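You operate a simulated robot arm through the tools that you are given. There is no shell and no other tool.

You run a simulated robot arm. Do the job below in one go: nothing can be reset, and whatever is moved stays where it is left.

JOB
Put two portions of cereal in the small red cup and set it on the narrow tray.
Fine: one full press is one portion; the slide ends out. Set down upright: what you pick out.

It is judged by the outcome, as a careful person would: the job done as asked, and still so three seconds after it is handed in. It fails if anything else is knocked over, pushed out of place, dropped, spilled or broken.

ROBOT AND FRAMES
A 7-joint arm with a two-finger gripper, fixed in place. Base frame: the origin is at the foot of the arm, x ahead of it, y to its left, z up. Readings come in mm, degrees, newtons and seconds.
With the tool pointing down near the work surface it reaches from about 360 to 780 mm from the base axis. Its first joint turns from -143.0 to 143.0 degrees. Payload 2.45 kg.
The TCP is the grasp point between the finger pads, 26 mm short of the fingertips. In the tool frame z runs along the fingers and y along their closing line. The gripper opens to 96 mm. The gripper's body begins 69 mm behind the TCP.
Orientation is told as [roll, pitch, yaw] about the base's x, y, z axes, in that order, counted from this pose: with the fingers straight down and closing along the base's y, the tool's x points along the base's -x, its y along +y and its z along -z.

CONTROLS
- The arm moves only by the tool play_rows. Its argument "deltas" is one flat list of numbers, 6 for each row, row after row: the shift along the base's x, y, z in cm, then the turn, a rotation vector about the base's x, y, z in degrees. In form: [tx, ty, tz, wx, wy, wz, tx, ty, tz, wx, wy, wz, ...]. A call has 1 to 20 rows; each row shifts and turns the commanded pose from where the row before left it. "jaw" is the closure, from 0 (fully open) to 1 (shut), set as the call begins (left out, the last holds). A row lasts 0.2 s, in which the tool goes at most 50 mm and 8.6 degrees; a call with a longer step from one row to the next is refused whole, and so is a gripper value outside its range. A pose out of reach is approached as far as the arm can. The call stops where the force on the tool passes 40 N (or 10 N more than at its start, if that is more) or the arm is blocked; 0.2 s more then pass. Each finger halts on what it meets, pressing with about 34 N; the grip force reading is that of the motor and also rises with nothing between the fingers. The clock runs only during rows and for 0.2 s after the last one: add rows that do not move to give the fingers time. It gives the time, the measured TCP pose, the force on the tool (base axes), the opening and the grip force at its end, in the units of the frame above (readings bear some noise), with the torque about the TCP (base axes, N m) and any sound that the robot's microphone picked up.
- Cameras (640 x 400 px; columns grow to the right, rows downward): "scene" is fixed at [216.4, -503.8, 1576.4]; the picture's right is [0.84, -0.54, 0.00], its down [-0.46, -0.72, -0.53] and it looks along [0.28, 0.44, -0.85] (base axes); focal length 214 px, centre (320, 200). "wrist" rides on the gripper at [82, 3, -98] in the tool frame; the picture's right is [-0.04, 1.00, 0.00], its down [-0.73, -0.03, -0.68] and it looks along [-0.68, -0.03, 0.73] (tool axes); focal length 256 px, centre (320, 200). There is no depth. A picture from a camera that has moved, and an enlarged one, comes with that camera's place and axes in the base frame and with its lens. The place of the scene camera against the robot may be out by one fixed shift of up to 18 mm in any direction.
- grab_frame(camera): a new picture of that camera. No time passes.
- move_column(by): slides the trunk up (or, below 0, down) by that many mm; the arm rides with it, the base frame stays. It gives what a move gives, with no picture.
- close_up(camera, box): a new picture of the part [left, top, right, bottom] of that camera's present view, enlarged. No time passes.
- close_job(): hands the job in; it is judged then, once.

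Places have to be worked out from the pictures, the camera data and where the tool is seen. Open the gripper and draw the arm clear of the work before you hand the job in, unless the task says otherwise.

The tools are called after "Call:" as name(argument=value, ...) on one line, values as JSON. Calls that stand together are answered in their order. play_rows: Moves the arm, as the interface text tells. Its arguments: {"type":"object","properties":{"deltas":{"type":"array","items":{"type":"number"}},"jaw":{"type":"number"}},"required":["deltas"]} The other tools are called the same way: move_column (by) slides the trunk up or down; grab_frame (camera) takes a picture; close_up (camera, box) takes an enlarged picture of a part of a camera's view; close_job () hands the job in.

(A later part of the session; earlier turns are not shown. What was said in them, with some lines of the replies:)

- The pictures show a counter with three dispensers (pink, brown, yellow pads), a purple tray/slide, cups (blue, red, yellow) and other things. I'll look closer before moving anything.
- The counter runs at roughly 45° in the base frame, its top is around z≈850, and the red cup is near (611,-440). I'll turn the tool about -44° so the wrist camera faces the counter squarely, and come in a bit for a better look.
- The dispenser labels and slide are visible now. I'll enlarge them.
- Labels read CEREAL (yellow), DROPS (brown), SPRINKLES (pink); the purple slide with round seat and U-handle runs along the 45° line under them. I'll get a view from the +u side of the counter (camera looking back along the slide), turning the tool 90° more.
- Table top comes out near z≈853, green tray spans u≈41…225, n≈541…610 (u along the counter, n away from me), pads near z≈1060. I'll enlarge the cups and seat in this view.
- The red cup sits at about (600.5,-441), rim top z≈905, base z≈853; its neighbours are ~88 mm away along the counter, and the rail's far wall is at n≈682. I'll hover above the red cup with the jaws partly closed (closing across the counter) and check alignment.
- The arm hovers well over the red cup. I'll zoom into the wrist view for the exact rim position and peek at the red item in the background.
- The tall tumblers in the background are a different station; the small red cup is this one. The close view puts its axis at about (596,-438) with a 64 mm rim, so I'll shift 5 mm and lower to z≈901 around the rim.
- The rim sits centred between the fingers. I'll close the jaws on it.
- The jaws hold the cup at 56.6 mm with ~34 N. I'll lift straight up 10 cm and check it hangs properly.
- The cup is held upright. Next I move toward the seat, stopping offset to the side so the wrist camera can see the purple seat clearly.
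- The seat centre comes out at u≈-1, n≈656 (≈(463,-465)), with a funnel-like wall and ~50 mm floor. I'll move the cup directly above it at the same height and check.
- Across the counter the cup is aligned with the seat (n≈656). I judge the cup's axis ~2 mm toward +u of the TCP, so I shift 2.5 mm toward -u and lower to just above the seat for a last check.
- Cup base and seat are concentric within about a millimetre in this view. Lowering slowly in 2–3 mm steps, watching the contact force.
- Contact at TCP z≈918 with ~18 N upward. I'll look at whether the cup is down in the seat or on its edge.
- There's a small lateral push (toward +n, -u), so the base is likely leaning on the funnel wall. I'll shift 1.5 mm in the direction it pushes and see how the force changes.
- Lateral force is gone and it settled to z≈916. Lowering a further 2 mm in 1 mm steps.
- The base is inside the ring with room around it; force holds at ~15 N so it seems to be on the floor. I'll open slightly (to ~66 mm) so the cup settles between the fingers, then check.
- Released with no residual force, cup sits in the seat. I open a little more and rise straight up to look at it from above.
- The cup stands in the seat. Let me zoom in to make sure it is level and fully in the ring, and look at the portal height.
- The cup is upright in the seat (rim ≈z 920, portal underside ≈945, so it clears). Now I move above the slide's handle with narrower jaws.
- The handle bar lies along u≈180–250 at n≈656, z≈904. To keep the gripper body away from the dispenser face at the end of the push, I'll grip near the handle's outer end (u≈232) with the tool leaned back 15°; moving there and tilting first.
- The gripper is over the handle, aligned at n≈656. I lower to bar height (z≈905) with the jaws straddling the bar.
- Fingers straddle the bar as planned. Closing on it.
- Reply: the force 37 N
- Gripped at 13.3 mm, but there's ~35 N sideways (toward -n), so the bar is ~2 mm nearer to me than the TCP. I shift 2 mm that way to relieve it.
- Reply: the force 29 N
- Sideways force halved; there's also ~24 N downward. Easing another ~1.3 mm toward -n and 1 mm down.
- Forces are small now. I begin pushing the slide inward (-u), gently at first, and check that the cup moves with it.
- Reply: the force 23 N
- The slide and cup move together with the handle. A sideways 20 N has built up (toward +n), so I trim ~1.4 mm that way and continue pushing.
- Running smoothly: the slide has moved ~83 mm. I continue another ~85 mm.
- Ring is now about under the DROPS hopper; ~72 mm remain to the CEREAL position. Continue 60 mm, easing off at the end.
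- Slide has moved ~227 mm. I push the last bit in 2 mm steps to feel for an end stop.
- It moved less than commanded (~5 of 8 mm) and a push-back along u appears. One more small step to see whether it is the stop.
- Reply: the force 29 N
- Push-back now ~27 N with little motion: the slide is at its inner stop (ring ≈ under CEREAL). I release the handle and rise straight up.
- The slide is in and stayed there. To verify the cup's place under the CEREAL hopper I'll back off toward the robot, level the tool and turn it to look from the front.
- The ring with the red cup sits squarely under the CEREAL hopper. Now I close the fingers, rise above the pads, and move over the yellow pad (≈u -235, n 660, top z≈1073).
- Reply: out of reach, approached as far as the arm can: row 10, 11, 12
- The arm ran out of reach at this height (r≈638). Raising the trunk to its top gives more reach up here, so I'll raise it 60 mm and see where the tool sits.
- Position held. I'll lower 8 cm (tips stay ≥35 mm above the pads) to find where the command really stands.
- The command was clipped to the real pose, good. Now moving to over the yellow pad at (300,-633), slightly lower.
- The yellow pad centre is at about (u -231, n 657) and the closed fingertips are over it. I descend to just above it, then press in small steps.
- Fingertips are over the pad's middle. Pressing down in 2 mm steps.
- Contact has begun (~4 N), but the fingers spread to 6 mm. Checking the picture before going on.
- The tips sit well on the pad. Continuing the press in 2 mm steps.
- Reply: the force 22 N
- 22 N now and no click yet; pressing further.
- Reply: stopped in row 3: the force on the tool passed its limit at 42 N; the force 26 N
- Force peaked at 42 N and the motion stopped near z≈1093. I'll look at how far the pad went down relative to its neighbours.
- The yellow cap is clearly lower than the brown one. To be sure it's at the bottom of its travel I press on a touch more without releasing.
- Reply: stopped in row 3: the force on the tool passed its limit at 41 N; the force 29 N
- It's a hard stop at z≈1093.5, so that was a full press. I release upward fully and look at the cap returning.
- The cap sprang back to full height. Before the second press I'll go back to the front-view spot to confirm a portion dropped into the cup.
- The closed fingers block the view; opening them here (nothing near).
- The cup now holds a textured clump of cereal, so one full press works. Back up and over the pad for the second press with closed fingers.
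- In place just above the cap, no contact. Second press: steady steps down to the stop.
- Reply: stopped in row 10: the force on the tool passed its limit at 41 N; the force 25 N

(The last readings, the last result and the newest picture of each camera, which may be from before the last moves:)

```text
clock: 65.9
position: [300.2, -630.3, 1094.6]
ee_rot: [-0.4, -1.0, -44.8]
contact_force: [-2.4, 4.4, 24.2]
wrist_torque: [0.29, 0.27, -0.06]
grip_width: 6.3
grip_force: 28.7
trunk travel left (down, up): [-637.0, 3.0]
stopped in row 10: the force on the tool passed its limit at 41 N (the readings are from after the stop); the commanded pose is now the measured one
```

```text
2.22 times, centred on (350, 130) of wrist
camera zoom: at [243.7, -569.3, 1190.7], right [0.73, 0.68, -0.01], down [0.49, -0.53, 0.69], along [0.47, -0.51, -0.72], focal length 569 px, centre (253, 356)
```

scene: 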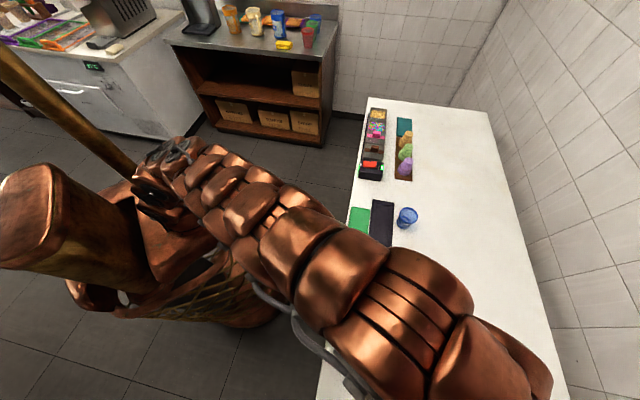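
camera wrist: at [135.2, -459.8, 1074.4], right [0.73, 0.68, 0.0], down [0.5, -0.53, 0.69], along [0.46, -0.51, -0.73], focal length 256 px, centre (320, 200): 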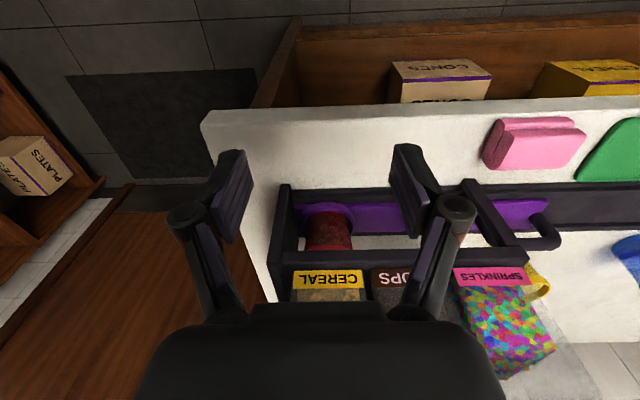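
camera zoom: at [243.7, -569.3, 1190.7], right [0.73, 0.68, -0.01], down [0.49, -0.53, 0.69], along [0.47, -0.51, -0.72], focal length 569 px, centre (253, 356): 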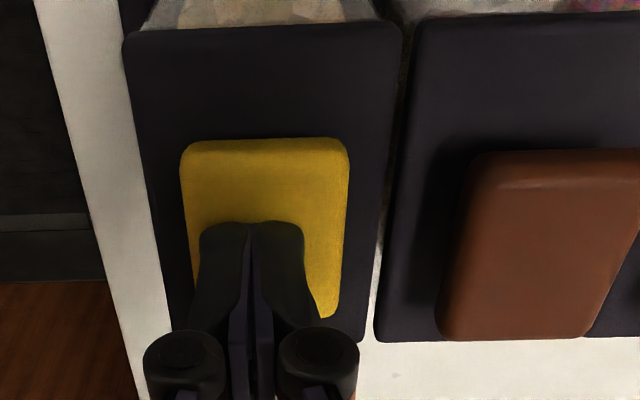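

Same depth and force as before. As with the first press, I push a touch more without releasing, to be sure it bottomed.

Call:
play_rows(deltas=[0, 0, -0.1, 0, 0, 0, 0, 0, -0.1, 0, 0, 0, 0, 0, -0.1, 0, 0, 0])

Call:
play_rows(deltas=[0, 0, 0.4, 0, 0, 0, 0, 0, 0.6, 0, 0, 0, 0, 0, 1.0, 0, 0, 0, 0, 0, 1.5, 0, 0, 0, -1.0, 1.0, 1.0, 0.2, 0.8, 0, -2.0, 2.0, 0, 0, 0, 0, -2.5, 2.5, 0, 0, 0, 0, -2.5, 2.5, 0, 0, 0, 0, -2.0, 2.0, 0, 0, 0, 0, -1.2, 1.2, -1.0, 0, 0, 0, 0, 0, -2.5, 0, 0, 0, 0, 0, -3.0, 0, 0, 0, 0, 0, -3.0, 0, 0, 0, 0, 0, -3.0, 0, 0, 0, 0, 0, -3.0, 0, 0, 0, 0, 0, -1.0, 0, 0, 0, 0, 0, 0, 0, 0, 0])

Call:
play_rows(deltas=[0, 0, 0, 0, 0, 0, 0, 0, 0, 0, 0, 0, 0, 0, 0, 0, 0, 0, 0, 0, 0, 0, 0, 0], jaw=0.2)

Call:
grab_frame(camera="wrist")

Call:
close_up(camera="wrist", box=[295, 185, 365, 255])

```text
clock: 66.5
position: [300.5, -630.9, 1092.4]
ee_rot: [-0.5, -1.4, -44.9]
contact_force: [-3.4, 7.7, 27.6]
wrist_torque: [0.39, 0.3, -0.02]
grip_width: 5.9
grip_force: 28.4
trunk travel left (down, up): [-637.0, 3.0]
stopped in row 3: the force on the tool passed its limit at 42 N (the readings are from after the stop); the commanded pose is now the measured one
```

```text
clock: 70.2
position: [189.4, -519.8, 971.6]
ee_rot: [-0.9, -0.4, -44.9]
contact_force: [0.1, -0.1, -0.5]
wrist_torque: [0.0, -0.01, 0.01]
grip_width: 0.0
grip_force: 28.2
trunk travel left (down, up): [-637.0, 3.0]
```

```text
clock: 71.2
position: [189.8, -519.0, 973.2]
ee_rot: [-0.7, -0.3, -44.9]
contact_force: [0.5, -0.8, -0.4]
wrist_torque: [-0.01, 0.0, -0.01]
grip_width: 76.8
grip_force: 0.1
trunk travel left (down, up): [-637.0, 3.0]
```

```text
taken
camera wrist: at [135.1, -458.8, 1070.0], right [0.73, 0.68, -0.01], down [0.5, -0.53, 0.68], along [0.46, -0.51, -0.73], focal length 256 px, centre (320, 200)
```

wrist: 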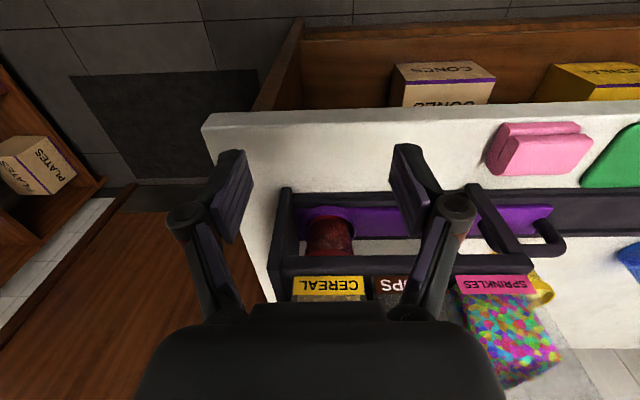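

```text
5.71 times, centred on (330, 220) of wrist
camera zoom: at [135.1, -458.8, 1070.0], right [0.73, 0.68, -0.01], down [0.5, -0.53, 0.68], along [0.46, -0.51, -0.73], focal length 1463 px, centre (263, 86)
```

zoom: 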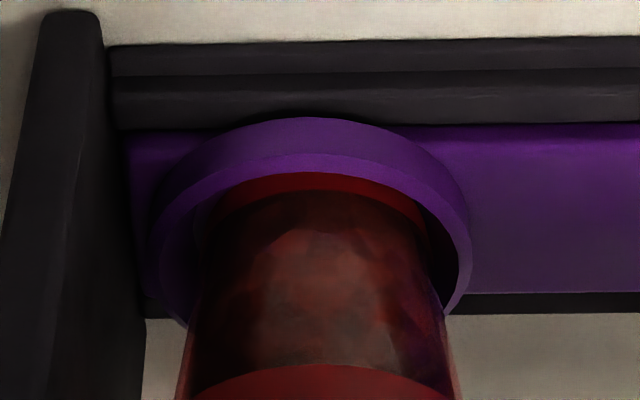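

The cup now looks fuller, up toward the rim, as expected after two portions. Next I go back to the handle: rise, move along in front of the counter and turn the tool back.

Call:
play_rows(deltas=[0, 0, 3.0, 0.71, -0.28, 0, 0, 0, 3.0, 0, 0, 0, 1.63, 1.63, 0, 0, 0, -8.18, 1.63, 1.63, 0, 0, 0, -8.18, 1.63, 1.63, 0, 0, 0, -8.18, 1.63, 1.63, 0, 0, 0, -8.18, 1.63, 1.63, 0, 0, 0, -8.18, 1.63, 1.63, 0, 0, 0, -8.18, 1.63, 1.63, 0, 0, 0, -8.18, 1.63, 1.63, 0, 0, 0, -8.18, 1.63, 1.63, 0, 0, 0, -8.18, 1.63, 1.63, 0, 0, 0, -8.18, 1.63, 1.63, 0, 0, 0, -8.18, 0, 0, 0, 0, 0, 0], jaw=0.45)

```text
clock: 74.2
position: [367.1, -338.5, 1032.2]
ee_rot: [-0.1, 0.0, -135.1]
contact_force: [-0.3, 0.1, 0.3]
wrist_torque: [0.01, 0.01, 0.0]
grip_width: 53.0
grip_force: 0.1
trunk travel left (down, up): [-637.0, 3.0]
```

Call:
play_rows(deltas=[1.0, -1.0, 0, 0, 0, 0, 2.0, -2.0, 0, 0, 0, 0, 2.5, -2.5, 0, 0, 0, 0, 2.5, -2.5, 0, 0, 0, 0, 2.0, -2.0, -1.0, -5.3, 5.3, 0, 0.95, -0.95, -1.0, -5.3, 5.3, 0, 0, 0, 0, 0, 0, 0])

Call:
grab_frame(camera="wrist")

Call:
close_up(camera="scene", box=[340, 210, 450, 320])

```text
clock: 75.8
position: [476.3, -450.2, 1010.0]
ee_rot: [-0.1, -15.2, -134.9]
contact_force: [0.2, -0.7, -0.2]
wrist_torque: [0.01, 0.03, 0.04]
grip_width: 52.5
grip_force: 0.1
trunk travel left (down, up): [-637.0, 3.0]
```

```text
taken
camera wrist: at [552.6, -379.7, 1083.9], right [0.68, -0.73, 0.01], down [-0.39, -0.36, 0.85], along [-0.62, -0.58, -0.53], focal length 256 px, centre (320, 200)
```

wrist: 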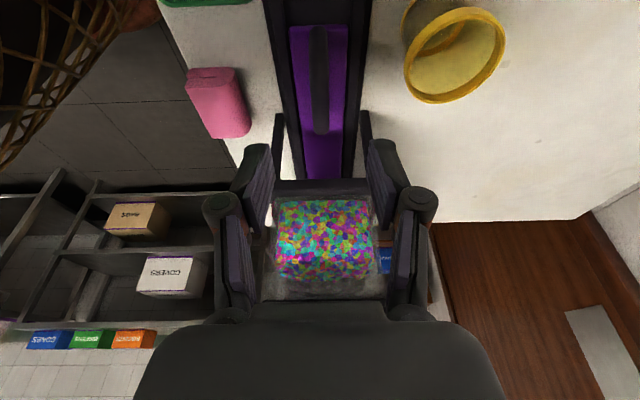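

```text
3.64 times, centred on (395, 265) of scene
camera zoom: at [216.4, -503.8, 1576.4], right [0.84, -0.54, 0.0], down [-0.46, -0.72, -0.53], along [0.28, 0.44, -0.85], focal length 780 px, centre (47, -36)
```

zoom: 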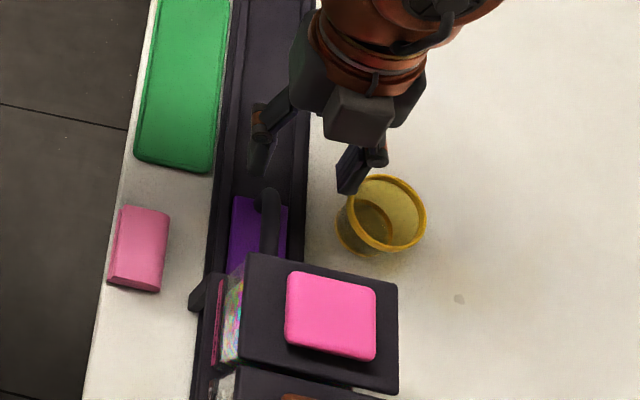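

Handle is seen just ahead. I shift to u≈2, n≈653.7 and lower onto the bar.

Call:
play_rows(deltas=[-1.26, -1.08, -1.0, 0, 0, 0, 0, 0, -2.0, 0, 0, 0, 0, 0, -2.0, 0, 0, 0, 0, 0, -2.0, 0, 0, 0, 0, 0, -2.0, 0, 0, 0, 0, 0, -1.5, 0, 0, 0, 0, 0, 0, 0, 0, 0])

Call:
grab_frame(camera="wrist")

```text
clock: 77.3
position: [467.2, -461.0, 906.1]
ee_rot: [-0.2, -15.1, -134.9]
contact_force: [0.2, -0.3, 0.6]
wrist_torque: [-0.01, -0.02, 0.01]
grip_width: 52.8
grip_force: 0.1
trunk travel left (down, up): [-637.0, 3.0]
```

```text
taken
camera wrist: at [543.5, -391.1, 979.7], right [0.68, -0.73, 0.01], down [-0.39, -0.36, 0.85], along [-0.62, -0.58, -0.53], focal length 256 px, centre (320, 200)
```

wrist: 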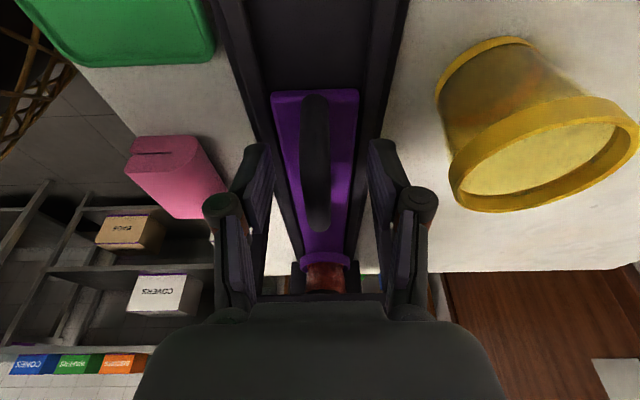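

The bar sits ~2 mm to the near side of the jaw centre; I shift 2 mm toward -n and close.

Call:
play_rows(deltas=[-0.16, 0.16, 0, 0, 0, 0, 0, 0, 0, 0, 0, 0])

Call:
play_rows(deltas=[0, 0, 0, 0, 0, 0, 0, 0, 0, 0, 0, 0, 0, 0, 0, 0, 0, 0, 0, 0, 0, 0, 0, 0, 0, 0, 0, 0, 0, 0], jaw=1.0)

```text
clock: 78.0
position: [465.5, -459.1, 904.9]
ee_rot: [-0.1, -15.1, -134.9]
contact_force: [-0.8, -0.4, 0.3]
wrist_torque: [0.01, -0.01, 0.04]
grip_width: 52.9
grip_force: 0.0
trunk travel left (down, up): [-637.0, 3.0]
```

```text
clock: 79.2
position: [466.0, -459.9, 905.8]
ee_rot: [-0.1, -15.1, -135.0]
contact_force: [5.7, -6.0, 1.3]
wrist_torque: [0.06, -0.17, -0.17]
grip_width: 13.6
grip_force: 39.8
trunk travel left (down, up): [-637.0, 3.0]
```

Gripped with little side force. Pulling the slide out gently (+u).

Call:
play_rows(deltas=[0.1, 0.1, 0, 0, 0, 0, 0.2, 0.2, 0, 0, 0, 0, 0.3, 0.3, 0, 0, 0, 0, 0.4, 0.4, 0, 0, 0, 0, 0.4, 0.4, 0, 0, 0, 0, 0.4, 0.4, 0, 0, 0, 0, 0.4, 0.4, 0, 0, 0, 0, 0.4, 0.4, 0, 0, 0, 0, 0.4, 0.4, 0, 0, 0, 0, 0.4, 0.4, 0, 0, 0, 0, 0.4, 0.4, 0, 0, 0, 0, 0.4, 0.4, 0, 0, 0, 0, 0.4, 0.4, 0, 0, 0, 0, 0.4, 0.4, 0, 0, 0, 0, 0.3, 0.3, 0, 0, 0, 0, 0.2, 0.2, 0, 0, 0, 0, 0.1, 0.1, 0, 0, 0, 0])

Call:
grab_frame(camera="wrist")

```text
clock: 80.7
position: [486.3, -439.9, 906.6]
ee_rot: [0.1, -15.1, -134.9]
contact_force: [8.4, -7.8, -11.1]
wrist_torque: [-0.48, 0.36, -0.13]
grip_width: 13.9
grip_force: 40.4
trunk travel left (down, up): [-637.0, 3.0]
stopped in row 7: the force on the tool passed its limit at 41 N (the readings are from after the stop); the commanded pose is now the measured one
```

```text
taken
camera wrist: at [561.3, -369.8, 979.8], right [0.68, -0.73, 0.01], down [-0.4, -0.35, 0.85], along [-0.61, -0.58, -0.53], focal length 256 px, centre (320, 200)
```

wrist: 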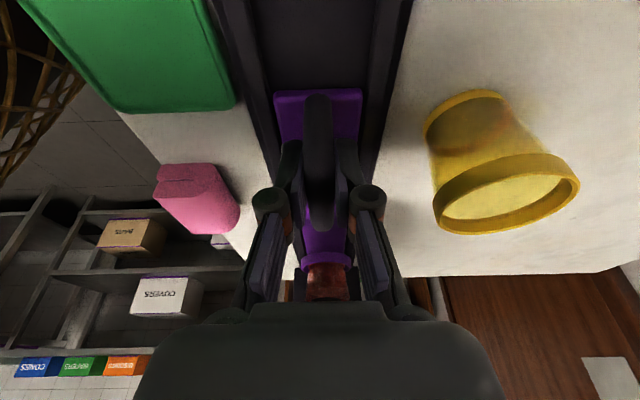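

The pull stopped after 28 mm when force passed 41 N. I check the cup and slide before continuing.

Call:
close_up(camera="wrist", box=[280, 220, 370, 310])

Call:
close_up(camera="scene", box=[340, 210, 450, 320])

```text
4.44 times, centred on (325, 265) of wrist
camera zoom: at [561.3, -369.8, 979.8], right [0.68, -0.73, 0.01], down [-0.4, -0.35, 0.85], along [-0.61, -0.58, -0.53], focal length 1138 px, centre (298, -89)
```

zoom: 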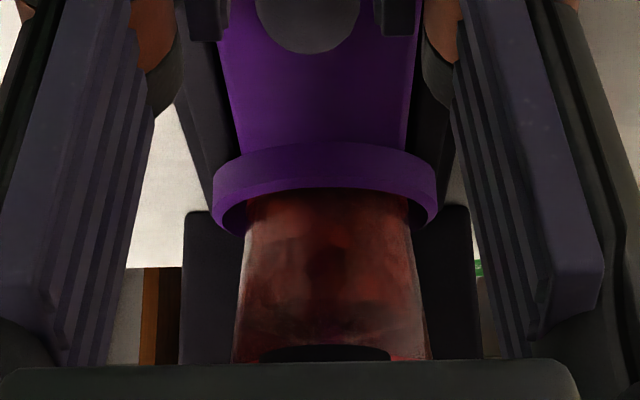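

```text
3.64 times, centred on (395, 265) of scene
camera zoom: at [216.4, -503.8, 1576.4], right [0.84, -0.54, 0.0], down [-0.46, -0.72, -0.53], along [0.28, 0.44, -0.85], focal length 780 px, centre (47, -36)
```

zoom: 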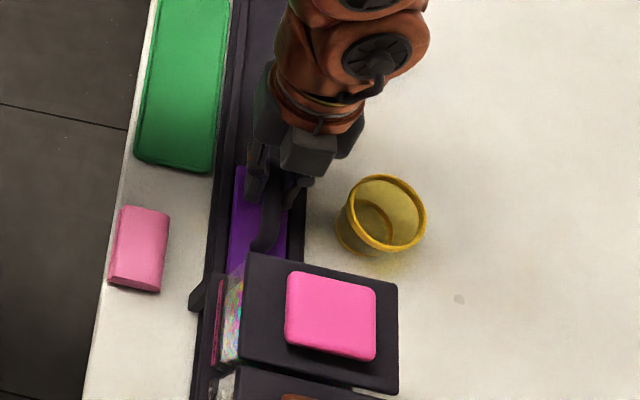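

The cup stands upright in the ring with nothing visibly caught; likely friction plus side loads added up. I trim 0.8 mm sideways and pull more slowly.

Call:
play_rows(deltas=[0.06, -0.06, -0.05, 0, 0, 0, 0.1, 0.1, 0, 0, 0, 0, 0.15, 0.15, 0, 0, 0, 0, 0.2, 0.2, 0, 0, 0, 0, 0.2, 0.2, 0, 0, 0, 0, 0.2, 0.2, 0, 0, 0, 0, 0.1, 0.1, 0, 0, 0, 0])

```text
clock: 82.3
position: [494.2, -432.2, 905.6]
ee_rot: [0.2, -15.1, -134.9]
contact_force: [7.6, -9.0, -2.7]
wrist_torque: [-0.68, 0.64, -0.13]
grip_width: 13.7
grip_force: 39.7
trunk travel left (down, up): [-637.0, 3.0]
```

Moving, with modest static forces. Continue at this slow rate.

Call:
play_rows(deltas=[0.06, -0.06, 0, 0, 0, 0, 0.15, 0.15, 0, 0, 0, 0, 0.2, 0.2, 0, 0, 0, 0, 0.25, 0.25, 0, 0, 0, 0, 0.25, 0.25, 0, 0, 0, 0, 0.25, 0.25, 0, 0, 0, 0, 0.25, 0.25, 0, 0, 0, 0, 0.25, 0.25, 0, 0, 0, 0, 0.25, 0.25, 0, 0, 0, 0, 0.25, 0.25, 0, 0, 0, 0, 0.25, 0.25, 0, 0, 0, 0, 0.15, 0.15, 0, 0, 0, 0])

Call:
grab_frame(camera="wrist")

```text
clock: 84.9
position: [520.6, -406.2, 906.5]
ee_rot: [0.3, -15.1, -134.9]
contact_force: [2.2, -3.7, 2.8]
wrist_torque: [-0.46, 0.38, -0.15]
grip_width: 13.6
grip_force: 39.8
trunk travel left (down, up): [-637.0, 3.0]
```

```text
taken
camera wrist: at [595.9, -335.3, 979.7], right [0.68, -0.73, 0.01], down [-0.4, -0.35, 0.85], along [-0.61, -0.58, -0.53], focal length 256 px, centre (320, 200)
```

wrist: 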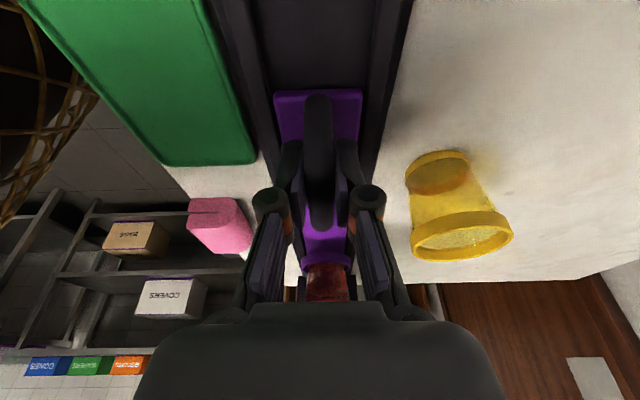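

Smooth now (~77 mm out). Continue ~70 mm more.

Call:
play_rows(deltas=[0.1, 0.1, 0, 0, 0, 0, 0.2, 0.2, 0, 0, 0, 0, 0.3, 0.3, 0, 0, 0, 0, 0.3, 0.3, 0, 0, 0, 0, 0.3, 0.3, 0, 0, 0, 0, 0.3, 0.3, 0, 0, 0, 0, 0.3, 0.3, 0, 0, 0, 0, 0.3, 0.3, 0, 0, 0, 0, 0.3, 0.3, 0, 0, 0, 0, 0.3, 0.3, 0, 0, 0, 0, 0.3, 0.3, 0, 0, 0, 0, 0.3, 0.3, 0, 0, 0, 0, 0.3, 0.3, 0, 0, 0, 0, 0.3, 0.3, 0, 0, 0, 0, 0.3, 0.3, 0, 0, 0, 0, 0.3, 0.3, 0, 0, 0, 0, 0.3, 0.3, 0, 0, 0, 0, 0.2, 0.2, 0, 0, 0, 0, 0.1, 0.1, 0, 0, 0, 0])

Call:
close_up(camera="scene", box=[340, 190, 450, 310])

```text
clock: 88.9
position: [570.3, -355.0, 905.6]
ee_rot: [0.1, -15.1, -134.9]
contact_force: [-0.4, -1.0, -1.2]
wrist_torque: [0.04, -0.03, -0.13]
grip_width: 13.8
grip_force: 40.3
trunk travel left (down, up): [-637.0, 3.0]
```

```text
3.33 times, centred on (395, 250) of scene
camera zoom: at [216.4, -503.8, 1576.4], right [0.84, -0.54, 0.0], down [-0.46, -0.72, -0.53], along [0.28, 0.44, -0.85], focal length 715 px, centre (70, 33)
```

zoom: 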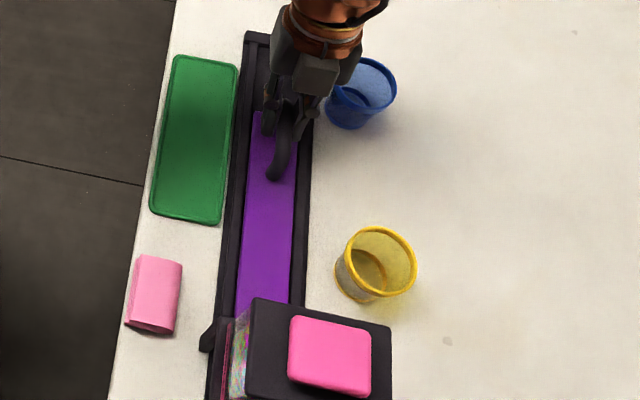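

About 84 mm remain to the out stop. Continuing.

Call:
play_rows(deltas=[0.1, 0.1, 0, 0, 0, 0, 0.2, 0.2, 0, 0, 0, 0, 0.3, 0.3, 0, 0, 0, 0, 0.3, 0.3, 0, 0, 0, 0, 0.3, 0.3, 0, 0, 0, 0, 0.3, 0.3, 0, 0, 0, 0, 0.3, 0.3, 0, 0, 0, 0, 0.3, 0.3, 0, 0, 0, 0, 0.3, 0.3, 0, 0, 0, 0, 0.3, 0.3, 0, 0, 0, 0, 0.3, 0.3, 0, 0, 0, 0, 0.3, 0.3, 0, 0, 0, 0, 0.3, 0.3, 0, 0, 0, 0, 0.3, 0.3, 0, 0, 0, 0, 0.3, 0.3, 0, 0, 0, 0, 0.3, 0.3, 0, 0, 0, 0, 0.2, 0.2, 0, 0, 0, 0, 0.2, 0.2, 0, 0, 0, 0, 0.1, 0.1, 0, 0, 0, 0])

Call:
close_up(camera="scene", box=[340, 190, 450, 310])

Call:
grab_frame(camera="wrist")

```text
clock: 92.9
position: [620.8, -306.3, 906.4]
ee_rot: [0.2, -15.0, -134.9]
contact_force: [-4.8, 3.6, -14.8]
wrist_torque: [-0.38, 0.44, -0.09]
grip_width: 13.9
grip_force: 40.1
trunk travel left (down, up): [-637.0, 3.0]
```

```text
3.33 times, centred on (395, 250) of scene
camera zoom: at [216.4, -503.8, 1576.4], right [0.84, -0.54, 0.0], down [-0.46, -0.72, -0.53], along [0.28, 0.44, -0.85], focal length 715 px, centre (70, 33)
```

zoom: 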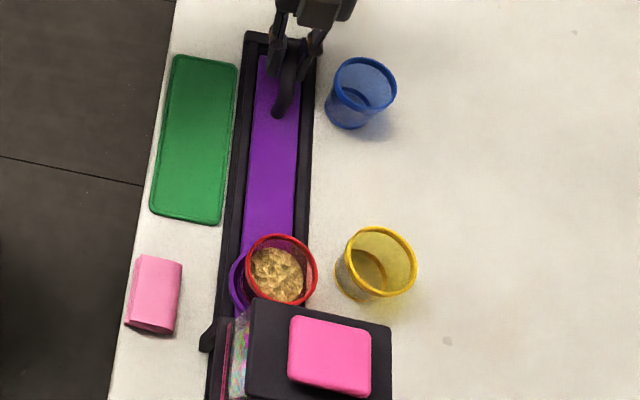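

```text
taken
camera wrist: at [696.7, -234.6, 979.8], right [0.68, -0.73, 0.01], down [-0.4, -0.35, 0.85], along [-0.61, -0.58, -0.53], focal length 256 px, centre (320, 200)
```

wrist: 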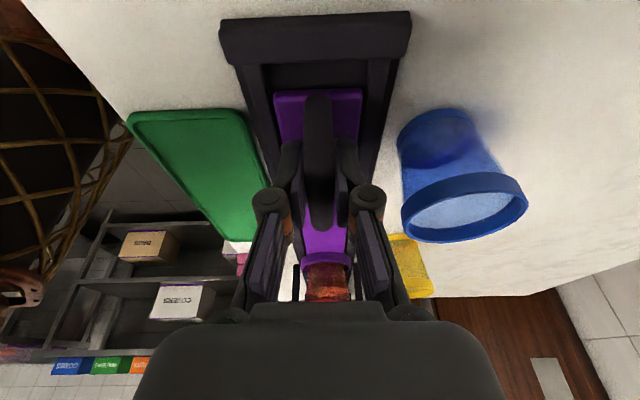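

Cereal is visible in the cup. About 12–14 mm remain; I pull in small steps until the stop is felt.

Call:
play_rows(deltas=[0.1, 0.1, 0, 0, 0, 0, 0.2, 0.2, 0, 0, 0, 0, 0.2, 0.2, 0, 0, 0, 0, 0.2, 0.2, 0, 0, 0, 0, 0.15, 0.15, 0, 0, 0, 0, 0.1, 0.1, 0, 0, 0, 0, 0.1, 0.1, 0, 0, 0, 0])

```text
clock: 94.5
position: [628.9, -297.7, 906.5]
ee_rot: [0.0, -15.3, -135.0]
contact_force: [-23.2, -7.1, -21.4]
wrist_torque: [-0.11, 0.13, 0.05]
grip_width: 13.8
grip_force: 39.9
trunk travel left (down, up): [-637.0, 3.0]
```

Resistance of ~21 N back along u: the slide is at its outer stop. I check the picture against the starting position.

Call:
close_up(camera="scene", box=[330, 190, 450, 300])

Call:
grab_frame(camera="wrist")

```text
3.64 times, centred on (390, 245) of scene
camera zoom: at [216.4, -503.8, 1576.4], right [0.84, -0.54, 0.0], down [-0.46, -0.72, -0.53], along [0.28, 0.44, -0.85], focal length 780 px, centre (66, 36)
```

zoom: 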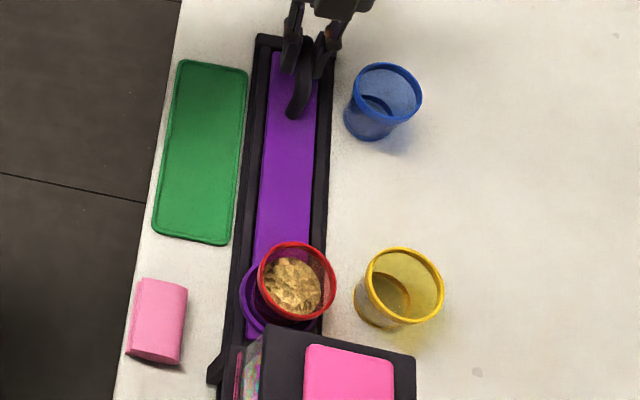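

```text
taken
camera wrist: at [705.4, -226.7, 979.9], right [0.68, -0.73, 0.01], down [-0.39, -0.35, 0.85], along [-0.62, -0.58, -0.53], focal length 256 px, centre (320, 200)
```

wrist: 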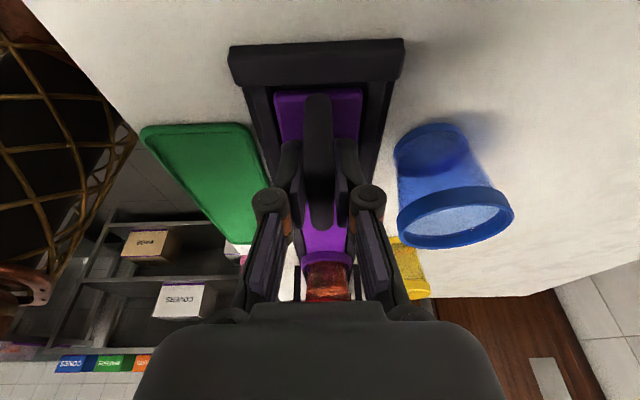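

The slide is back out as at the start and the cereal sits below the rim. I release the handle and rise straight up, then level the tool.

Call:
play_rows(deltas=[0, 0, 0, 0, 0, 0, 0, 0, 0, 0, 0, 0, 0, 0, 0, 0, 0, 0], jaw=0.45)

Call:
play_rows(deltas=[0, 0, 1.0, 0, 0, 0, 0, 0, 2.0, 0, 0, 0, 0, 0, 2.5, 0, 0, 0, 0, 0, 2.5, 0, 0, 0, 0, 0, 2.0, 5.3, -5.3, 0, 0, 0, 1.0, 5.3, -5.3, 0, -1.5, -1.5, 0, 0, 0, 0, -2.5, -2.5, 0, 0, 0, 0, -2.5, -2.5, 0, 0, 0, 0, -2.5, -2.5, 0, 0, 0, 0, -2.0, -2.0, 0, 0, 0, 0, -1.5, -1.5, 0, 0, 0, 0, 0, 0, 0, 0, 0, 0])

Call:
grab_frame(camera="wrist")

Call:
close_up(camera="scene", box=[340, 180, 450, 310])

```text
clock: 95.3
position: [631.3, -295.8, 907.0]
ee_rot: [0.2, -15.0, -135.0]
contact_force: [-0.7, 0.2, 0.2]
wrist_torque: [-0.01, 0.0, 0.02]
grip_width: 52.7
grip_force: 0.1
trunk travel left (down, up): [-637.0, 3.0]
```

```text
clock: 98.1
position: [506.7, -421.1, 1013.1]
ee_rot: [0.1, -0.1, -134.9]
contact_force: [0.8, -0.3, -0.6]
wrist_torque: [-0.01, 0.03, -0.01]
grip_width: 53.0
grip_force: 0.0
trunk travel left (down, up): [-637.0, 3.0]
```

```text
taken
camera wrist: at [565.7, -365.3, 1112.3], right [0.68, -0.73, 0.0], down [-0.54, -0.5, 0.68], along [-0.5, -0.46, -0.73], focal length 256 px, centre (320, 200)
```

wrist: 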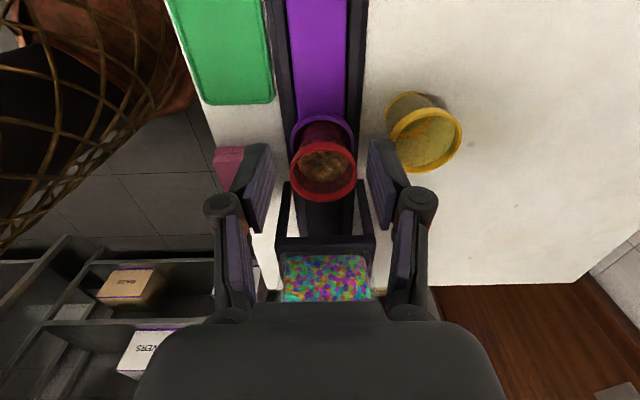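

```text
3.08 times, centred on (395, 245) of scene
camera zoom: at [216.4, -503.8, 1576.4], right [0.84, -0.54, 0.0], down [-0.46, -0.72, -0.53], along [0.28, 0.44, -0.85], focal length 660 px, centre (89, 62)
```

zoom: 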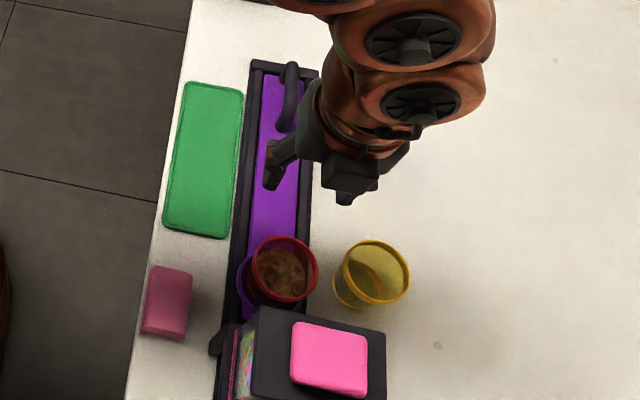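

Call:
close_up(camera="wrist", box=[260, 90, 390, 220])

```text
3.08 times, centred on (325, 155) of wrist
camera zoom: at [565.7, -365.3, 1112.3], right [0.68, -0.73, 0.0], down [-0.54, -0.5, 0.68], along [-0.5, -0.46, -0.73], focal length 788 px, centre (305, 338)
```

zoom: 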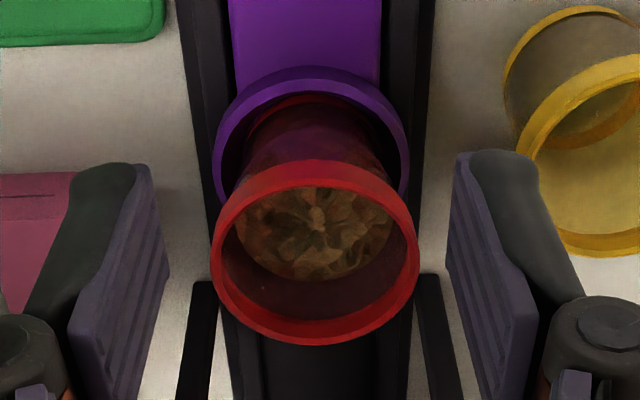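

The cereal fills the cup to about two thirds, well below the rim. The cup stands at about u≈-5, n≈656; I open the jaws, move above and look once more.

Call:
play_rows(deltas=[-1.0, -1.0, 0, 0, 0, 0, -1.7, -1.7, 0, 0, 0, 0, -1.4, -1.4, 0, 0, 0, 0, -0.59, -0.55, -1.0, 0, 0, 0, 0, 0, -2.0, 0, 0, 0, 0, 0, -1.0, 0, 0, 0, 0, 0, 0, 0, 0, 0], jaw=0.18)

Call:
grab_frame(camera="wrist")

```text
clock: 99.7
position: [460.9, -466.0, 974.6]
ee_rot: [0.1, -0.1, -135.0]
contact_force: [0.3, -0.2, 0.3]
wrist_torque: [0.02, 0.03, -0.02]
grip_width: 78.6
grip_force: 0.1
trunk travel left (down, up): [-637.0, 3.0]
```

```text
taken
camera wrist: at [520.9, -411.4, 1074.2], right [0.68, -0.73, 0.0], down [-0.54, -0.5, 0.68], along [-0.5, -0.46, -0.73], focal length 256 px, centre (320, 200)
```

wrist: 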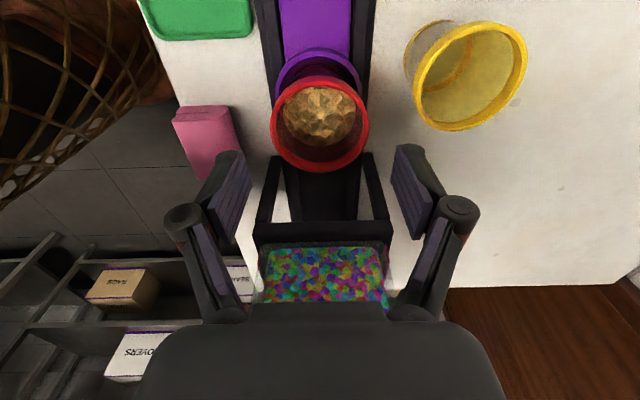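

Aligned within 1–2 mm (n≈656, u≈-5). Lowering around the rim to z≈917.

Call:
play_rows(deltas=[-0.1, -0.1, -1.5, 0, 0, 0, 0, 0, -1.5, 0, 0, 0, 0, 0, -1.5, 0, 0, 0, 0, 0, -0.9, 0, 0, 0, 0, 0, -0.35, 0, 0, 0, 0, 0, 0, 0, 0, 0])

Call:
grab_frame(camera="wrist")

```text
clock: 101.1
position: [457.7, -466.2, 917.6]
ee_rot: [0.2, -0.1, -134.9]
contact_force: [-0.8, -0.1, -0.2]
wrist_torque: [0.01, 0.03, 0.0]
grip_width: 78.8
grip_force: 0.1
trunk travel left (down, up): [-637.0, 3.0]
```

```text
taken
camera wrist: at [518.6, -412.9, 1017.2], right [0.68, -0.73, 0.0], down [-0.54, -0.5, 0.68], along [-0.5, -0.46, -0.73], focal length 256 px, centre (320, 200)
```

wrist: 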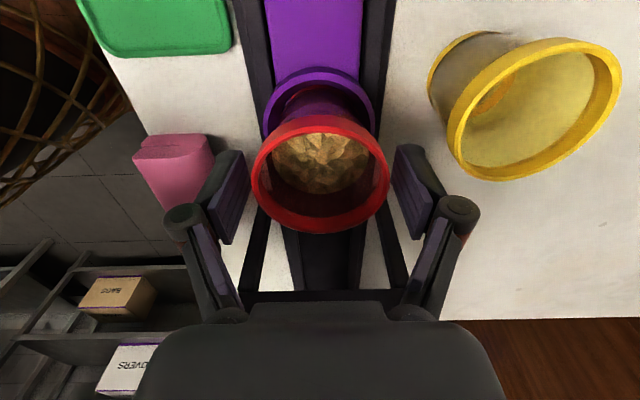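

Rim is centred between the fingers. Closing on the filled cup.

Call:
play_rows(deltas=[0, 0, 0, 0, 0, 0, 0, 0, 0, 0, 0, 0, 0, 0, 0, 0, 0, 0, 0, 0, 0, 0, 0, 0], jaw=0.6)

```text
clock: 102.1
position: [459.1, -467.1, 919.1]
ee_rot: [0.2, -0.1, -134.9]
contact_force: [0.7, -0.8, 3.5]
wrist_torque: [0.01, -0.04, -0.04]
grip_width: 56.2
grip_force: 34.1
trunk travel left (down, up): [-637.0, 3.0]
```

Held at 56 mm, 34 N. Lifting slowly straight up out of the seat.

Call:
play_rows(deltas=[0, 0, 0.3, 0, 0, 0, 0, 0, 0.5, 0, 0, 0, 0, 0, 0.8, 0, 0, 0, 0, 0, 1.0, 0, 0, 0, 0, 0, 1.2, 0, 0, 0, 0, 0, 1.2, 0, 0, 0, 0, 0, 1.0, 0, 0, 0, 0, 0, 0.5, 0, 0, 0, 0, 0, 0.2, 0, 0, 0])

Call:
grab_frame(camera="wrist")

Call:
close_up(camera="scene", box=[340, 180, 450, 310])

```text
clock: 104.1
position: [459.0, -467.9, 984.1]
ee_rot: [0.2, -0.2, -134.9]
contact_force: [-0.5, -0.4, -0.3]
wrist_torque: [-0.03, 0.02, 0.0]
grip_width: 56.4
grip_force: 33.7
trunk travel left (down, up): [-637.0, 3.0]
```

```text
taken
camera wrist: at [519.2, -412.0, 1083.6], right [0.68, -0.73, 0.0], down [-0.54, -0.5, 0.68], along [-0.5, -0.46, -0.73], focal length 256 px, centre (320, 200)
```

wrist: 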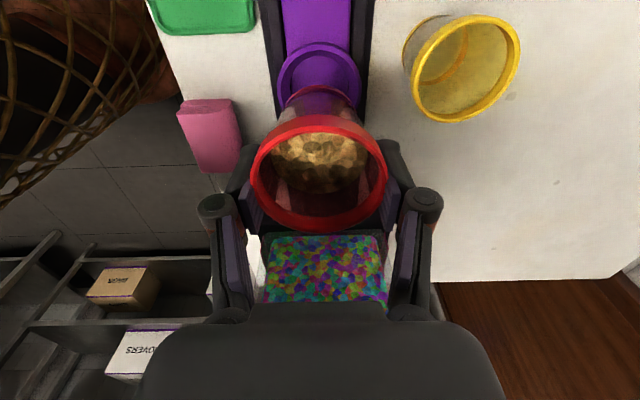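

```text
3.08 times, centred on (395, 245) of scene
camera zoom: at [216.4, -503.8, 1576.4], right [0.84, -0.54, 0.0], down [-0.46, -0.72, -0.53], along [0.28, 0.44, -0.85], focal length 660 px, centre (89, 62)
```

zoom: 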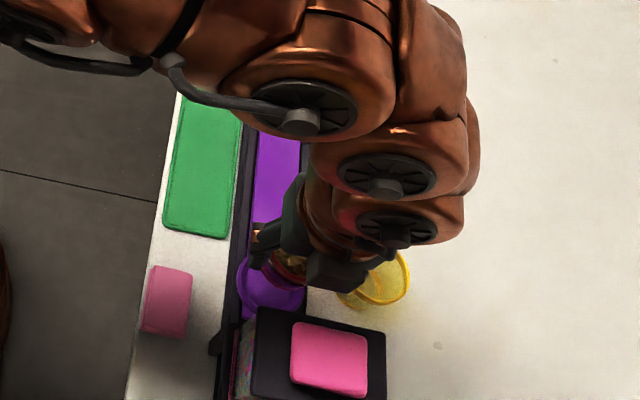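

The cup is held level with its contents and the seat is left empty behind it. I carry it gently over to the green (narrow) tray's middle (u≈133, n≈575).

Call:
play_rows(deltas=[0.14, 0.52, 0, 0, 0, 0, 0.28, 1.03, 0, 0, 0, 0, 0.42, 1.55, 0, 0, 0, 0, 0.463, 1.721, 0, 0, 0, 0, 0.463, 1.721, 0, 0, 0, 0, 0.463, 1.721, 0, 0, 0, 0, 0.463, 1.721, 0, 0, 0, 0, 0.463, 1.721, 0, 0, 0, 0, 0.42, 1.55, 0, 0, 0, 0, 0.28, 1.03, 0, 0, 0, 0, 0.18, 0.69, 0, 0, 0, 0, 0.14, 0.52, 0, 0, 0, 0, 0, 0, 0, 0, 0, 0])

Call:
grab_frame(camera="wrist")

Call:
close_up(camera="scene", box=[320, 160, 450, 310])

```text
clock: 106.9
position: [499.7, -311.8, 987.0]
ee_rot: [0.1, -0.1, -135.0]
contact_force: [0.8, -0.3, -0.4]
wrist_torque: [-0.02, 0.03, 0.01]
grip_width: 56.5
grip_force: 33.4
trunk travel left (down, up): [-637.0, 3.0]
```

```text
taken
camera wrist: at [559.8, -257.4, 1084.8], right [0.68, -0.73, 0.0], down [-0.54, -0.5, 0.68], along [-0.5, -0.46, -0.73], focal length 256 px, centre (320, 200)
```

wrist: 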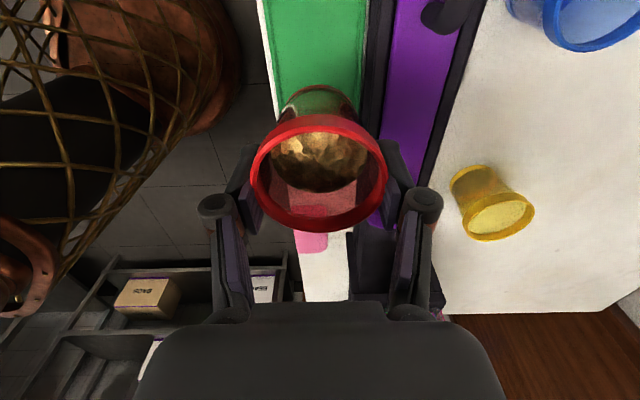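

```text
2.67 times, centred on (385, 235) of scene
camera zoom: at [216.4, -503.8, 1576.4], right [0.84, -0.54, 0.0], down [-0.46, -0.72, -0.53], along [0.28, 0.44, -0.85], focal length 572 px, centre (147, 107)
```

zoom: 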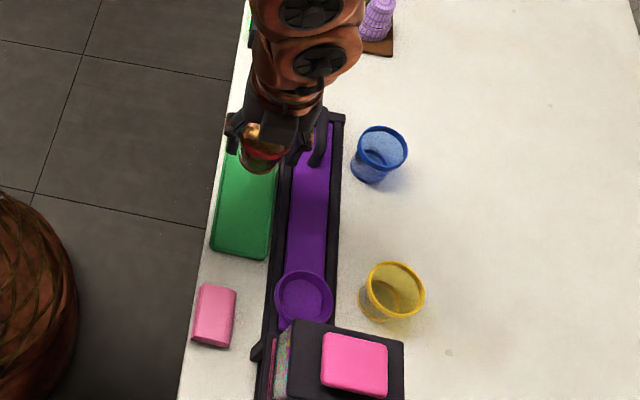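

Call:
close_up(camera="wrist", box=[240, 0, 400, 140])

```text
2.86 times, centred on (320, 70) of wrist
camera zoom: at [559.8, -257.4, 1084.8], right [0.68, -0.73, 0.0], down [-0.54, -0.5, 0.68], along [-0.5, -0.46, -0.73], focal length 731 px, centre (320, 571)
```

zoom: 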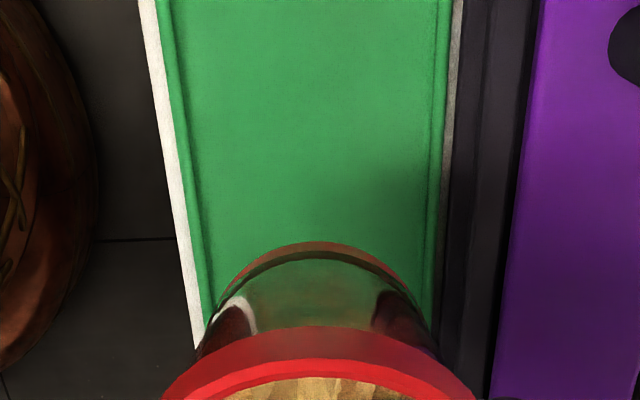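

The cup is centred over the tray (tray n≈536–611, cup n≈574). Lowering to ~1 cm above it, then in fine steps.

Call:
play_rows(deltas=[0, 0, -0.8, 0, 0, 0, 0, 0, -1.5, 0, 0, 0, 0, 0, -1.8, 0, 0, 0, 0, 0, -1.5, 0, 0, 0, 0, 0, -0.9, 0, 0, 0, 0, 0, -0.5, 0, 0, 0, 0, 0, -0.3, 0, 0, 0, 0, 0, 0, 0, 0, 0])

Call:
grab_frame(camera="wrist")

Call:
close_up(camera="scene", box=[330, 180, 430, 290])

```text
clock: 108.7
position: [499.3, -312.7, 912.4]
ee_rot: [0.2, 0.0, -135.0]
contact_force: [-0.6, 0.4, 0.0]
wrist_torque: [-0.01, -0.01, -0.02]
grip_width: 56.4
grip_force: 33.7
trunk travel left (down, up): [-637.0, 3.0]
```

```text
taken
camera wrist: at [559.6, -257.5, 1010.9], right [0.68, -0.73, 0.0], down [-0.54, -0.5, 0.68], along [-0.5, -0.46, -0.73], focal length 256 px, centre (320, 200)
```

wrist: 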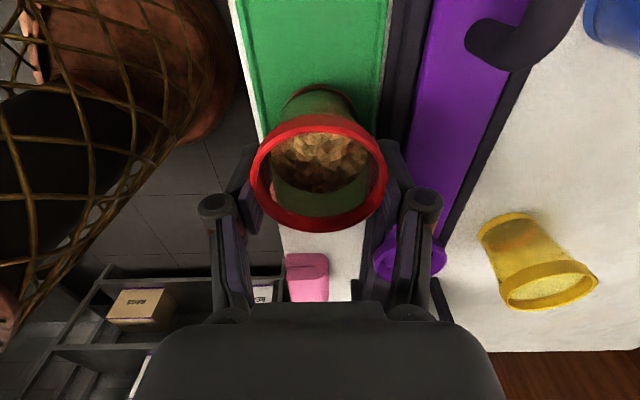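

```text
3.64 times, centred on (380, 235) of scene
camera zoom: at [216.4, -503.8, 1576.4], right [0.84, -0.54, 0.0], down [-0.46, -0.72, -0.53], along [0.28, 0.44, -0.85], focal length 780 px, centre (102, 73)
```

zoom: 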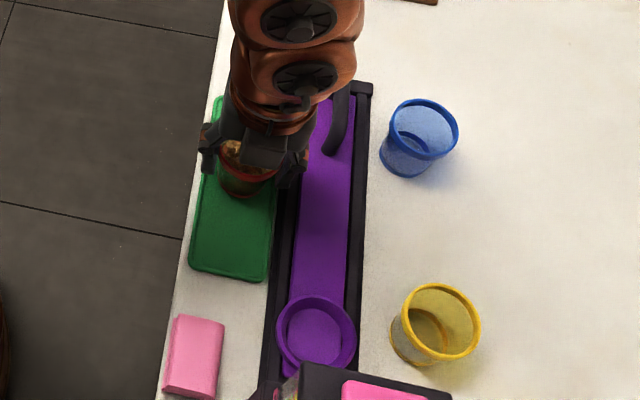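

Still a few mm above the tray. Fine lowering in 2 mm steps until contact.

Call:
play_rows(deltas=[0, 0, -0.2, 0, 0, 0, 0, 0, -0.2, 0, 0, 0, 0, 0, -0.15, 0, 0, 0])

```text
clock: 109.5
position: [500.2, -314.7, 909.4]
ee_rot: [0.2, -0.1, -134.9]
contact_force: [-3.0, 0.8, 11.2]
wrist_torque: [0.09, 0.13, 0.02]
grip_width: 56.5
grip_force: 33.9
trunk travel left (down, up): [-637.0, 3.0]
```

Contact with ~11 N: the cup is on the tray. One more millimetre, then open slightly.

Call:
play_rows(deltas=[0, 0, -0.08, 0, 0, 0, 0, 0, 0, 0, 0, 0])

Call:
play_rows(deltas=[0, 0, 0, 0, 0, 0, 0, 0, 0, 0, 0, 0, 0, 0, 0, 0, 0, 0], jaw=0.32)

Call:
grab_frame(camera="wrist")

Call:
close_up(camera="wrist", box=[220, 60, 420, 260])

```text
clock: 110.1
position: [499.4, -313.3, 907.0]
ee_rot: [0.3, 0.0, -134.9]
contact_force: [-0.2, -2.1, 16.9]
wrist_torque: [0.09, -0.07, 0.01]
grip_width: 57.7
grip_force: 34.0
trunk travel left (down, up): [-637.0, 3.0]
```

```text
clock: 110.9
position: [501.3, -312.6, 906.8]
ee_rot: [0.3, 0.0, -134.9]
contact_force: [0.4, -0.6, 0.4]
wrist_torque: [0.0, 0.02, -0.01]
grip_width: 65.5
grip_force: 0.1
trunk travel left (down, up): [-637.0, 3.0]
```

```text
taken
camera wrist: at [560.0, -257.7, 1004.9], right [0.68, -0.73, 0.0], down [-0.54, -0.5, 0.68], along [-0.5, -0.46, -0.73], focal length 256 px, centre (320, 200)
```

wrist: 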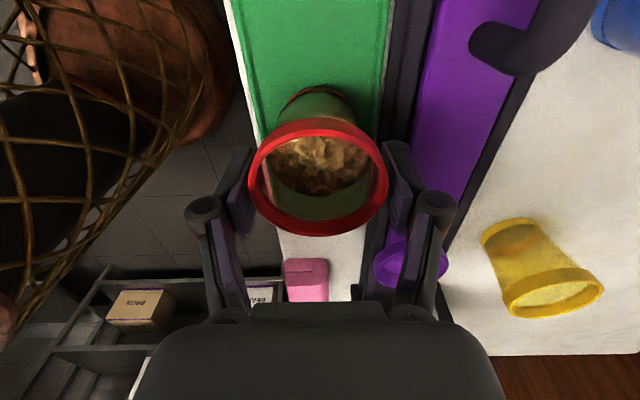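

```text
2.00 times, centred on (320, 160) of wrist
camera zoom: at [560.0, -257.7, 1004.9], right [0.68, -0.73, 0.0], down [-0.54, -0.5, 0.68], along [-0.5, -0.46, -0.73], focal length 512 px, centre (320, 280)
```

zoom: 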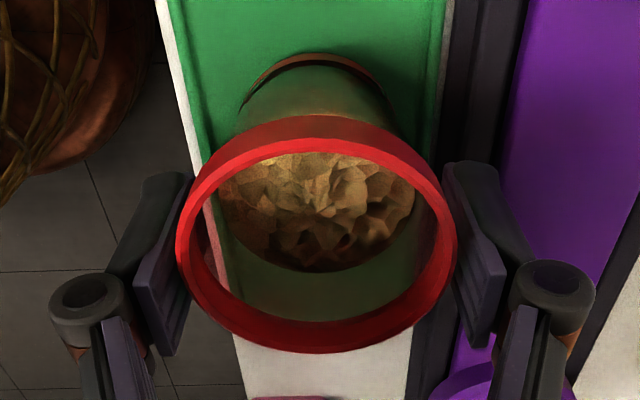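

The cup stands freely on the tray. Opening slightly more and rising straight up, clear of it.

Call:
play_rows(deltas=[0, 0, 0, 0, 0, 0, 0, 0, 0.5, 0, 0, 0, 0, 0, 1.0, 0, 0, 0, 0, 0, 1.5, 0, 0, 0, 0, 0, 2.0, 0, 0, 0, 0, 0, 2.5, 0, 0, 0, 0, 0, 2.5, 0, 0, 0, 0, 0, 2.5, 0, 0, 0, 0, 0, 2.5, 0, 0, 0, 0, 0, 0, 0, 0, 0], jaw=0.27)

Call:
grab_frame(camera="wrist")

Call:
close_up(camera="scene", box=[330, 170, 450, 310])

```text
clock: 113.1
position: [500.5, -311.8, 1056.2]
ee_rot: [0.1, -0.1, -134.9]
contact_force: [1.0, 0.1, 0.4]
wrist_torque: [-0.01, -0.01, -0.04]
grip_width: 70.0
grip_force: 0.1
trunk travel left (down, up): [-637.0, 3.0]
```

```text
taken
camera wrist: at [560.2, -257.0, 1154.8], right [0.68, -0.73, 0.0], down [-0.54, -0.5, 0.68], along [-0.5, -0.46, -0.73], focal length 256 px, centre (320, 200)
```

wrist: 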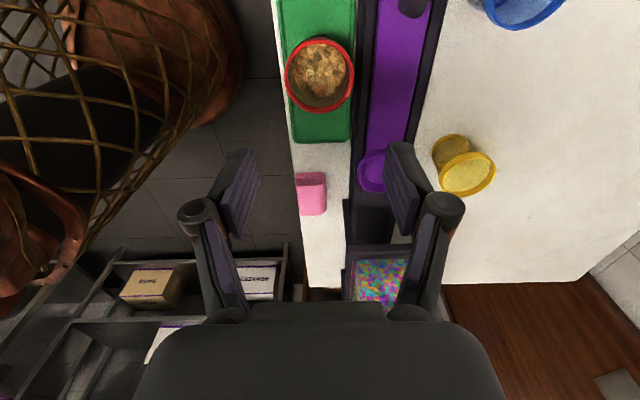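

```text
2.86 times, centred on (390, 240) of scene
camera zoom: at [216.4, -503.8, 1576.4], right [0.84, -0.54, 0.0], down [-0.46, -0.72, -0.53], along [0.28, 0.44, -0.85], focal length 613 px, centre (120, 86)
```

zoom: 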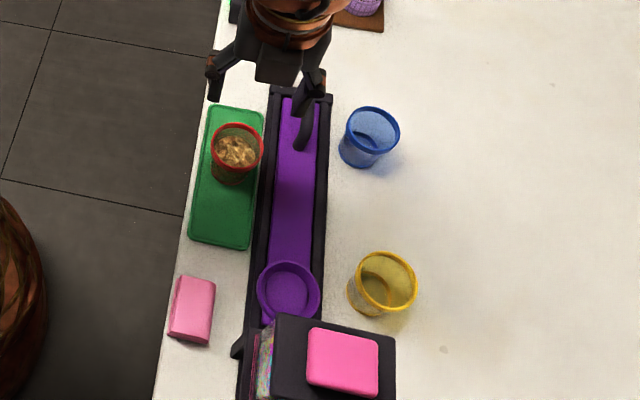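

The filled red cup stands upright on the green tray, slide out, everything else in place. I open the gripper fully and draw the arm up and back from the counter.

Call:
play_rows(deltas=[0, 0, 2.5, 0, 0, 0, 0, 0, 2.5, 0, 0, 0, 0, 0, 2.5, 0, 0, 0, -1.5, 1.5, 1.5, 0, 0, 0, -2.0, 2.0, 1.0, 0, 0, 0, -2.0, 2.0, 0, 0, 0, 0, -2.0, 2.0, 0, 0, 0, 0, -1.5, 1.5, 0, 0, 0, 0, 0, 0, 0, 0, 0, 0], jaw=0)

Call:
grab_frame(camera="scene")

Call:
grab_frame(camera="wrist")

Call:
close_up(camera="scene", box=[330, 180, 440, 310])

```text
clock: 115.1
position: [410.1, -221.5, 1155.9]
ee_rot: [0.2, -0.2, -134.8]
contact_force: [1.2, 0.4, -0.4]
wrist_torque: [-0.05, -0.01, 0.01]
grip_width: 96.1
grip_force: 0.2
trunk travel left (down, up): [-637.0, 3.0]
```

```text
taken
```

scene: 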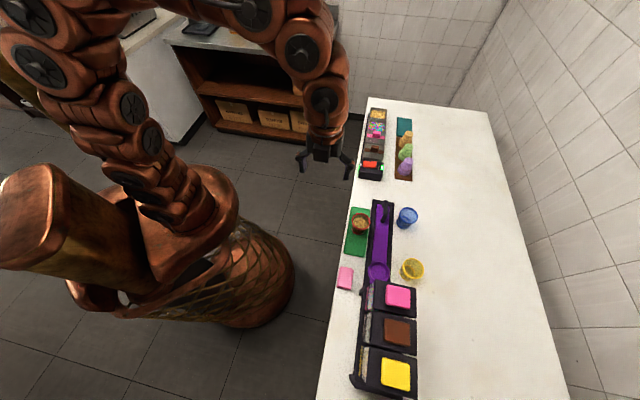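

```text
taken
camera wrist: at [470.8, -166.5, 1254.0], right [0.68, -0.73, 0.0], down [-0.54, -0.5, 0.68], along [-0.5, -0.46, -0.73], focal length 256 px, centre (320, 200)
```

wrist: 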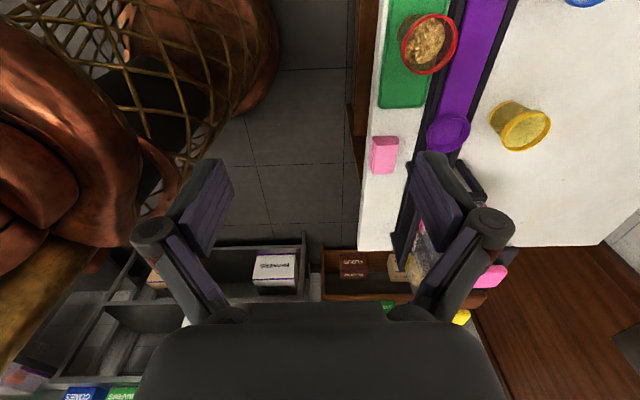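

```text
3.08 times, centred on (385, 245) of scene
camera zoom: at [216.4, -503.8, 1576.4], right [0.84, -0.54, 0.0], down [-0.46, -0.72, -0.53], along [0.28, 0.44, -0.85], focal length 660 px, centre (120, 62)
```

zoom: 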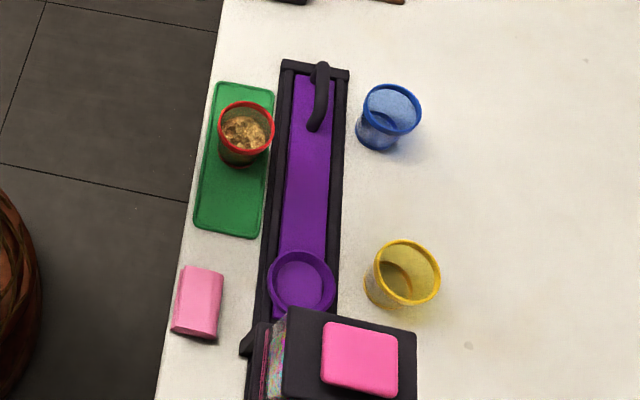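

Final pictures show the red cup with cereal upright on the green tray, the slide out as at the start, the other cups, sponge and dispensers untouched, and the arm clear with the gripper open. Handing in.

Call:
close_job()

```text
The job is handed in.
```

I filled the small red cup from the CEREAL dispenser, set it upright on the narrow green tray, and handed the job in.

- **Portions:** I pressed the yellow pad twice, each time to its hard stop with a full release between. The microphone picked up no click, so I checked by camera. The cup held some cereal after the first press and clearly more after the second, ending about two thirds full.
- **Slide:** It is back at its outer stop, matching where it started. It jammed once on the way out, when the force passed the 41 N limit. I continued more slowly, and the cup stayed upright.
- **Surroundings:** In the last pictures the blue and yellow cups, the sponge and the dispensers are where they were. I saw no spilled cereal.
- **Arm:** The gripper is open and drawn back from the counter. I left the trunk 62 mm higher than at the start, because I needed the extra reach for the pad.
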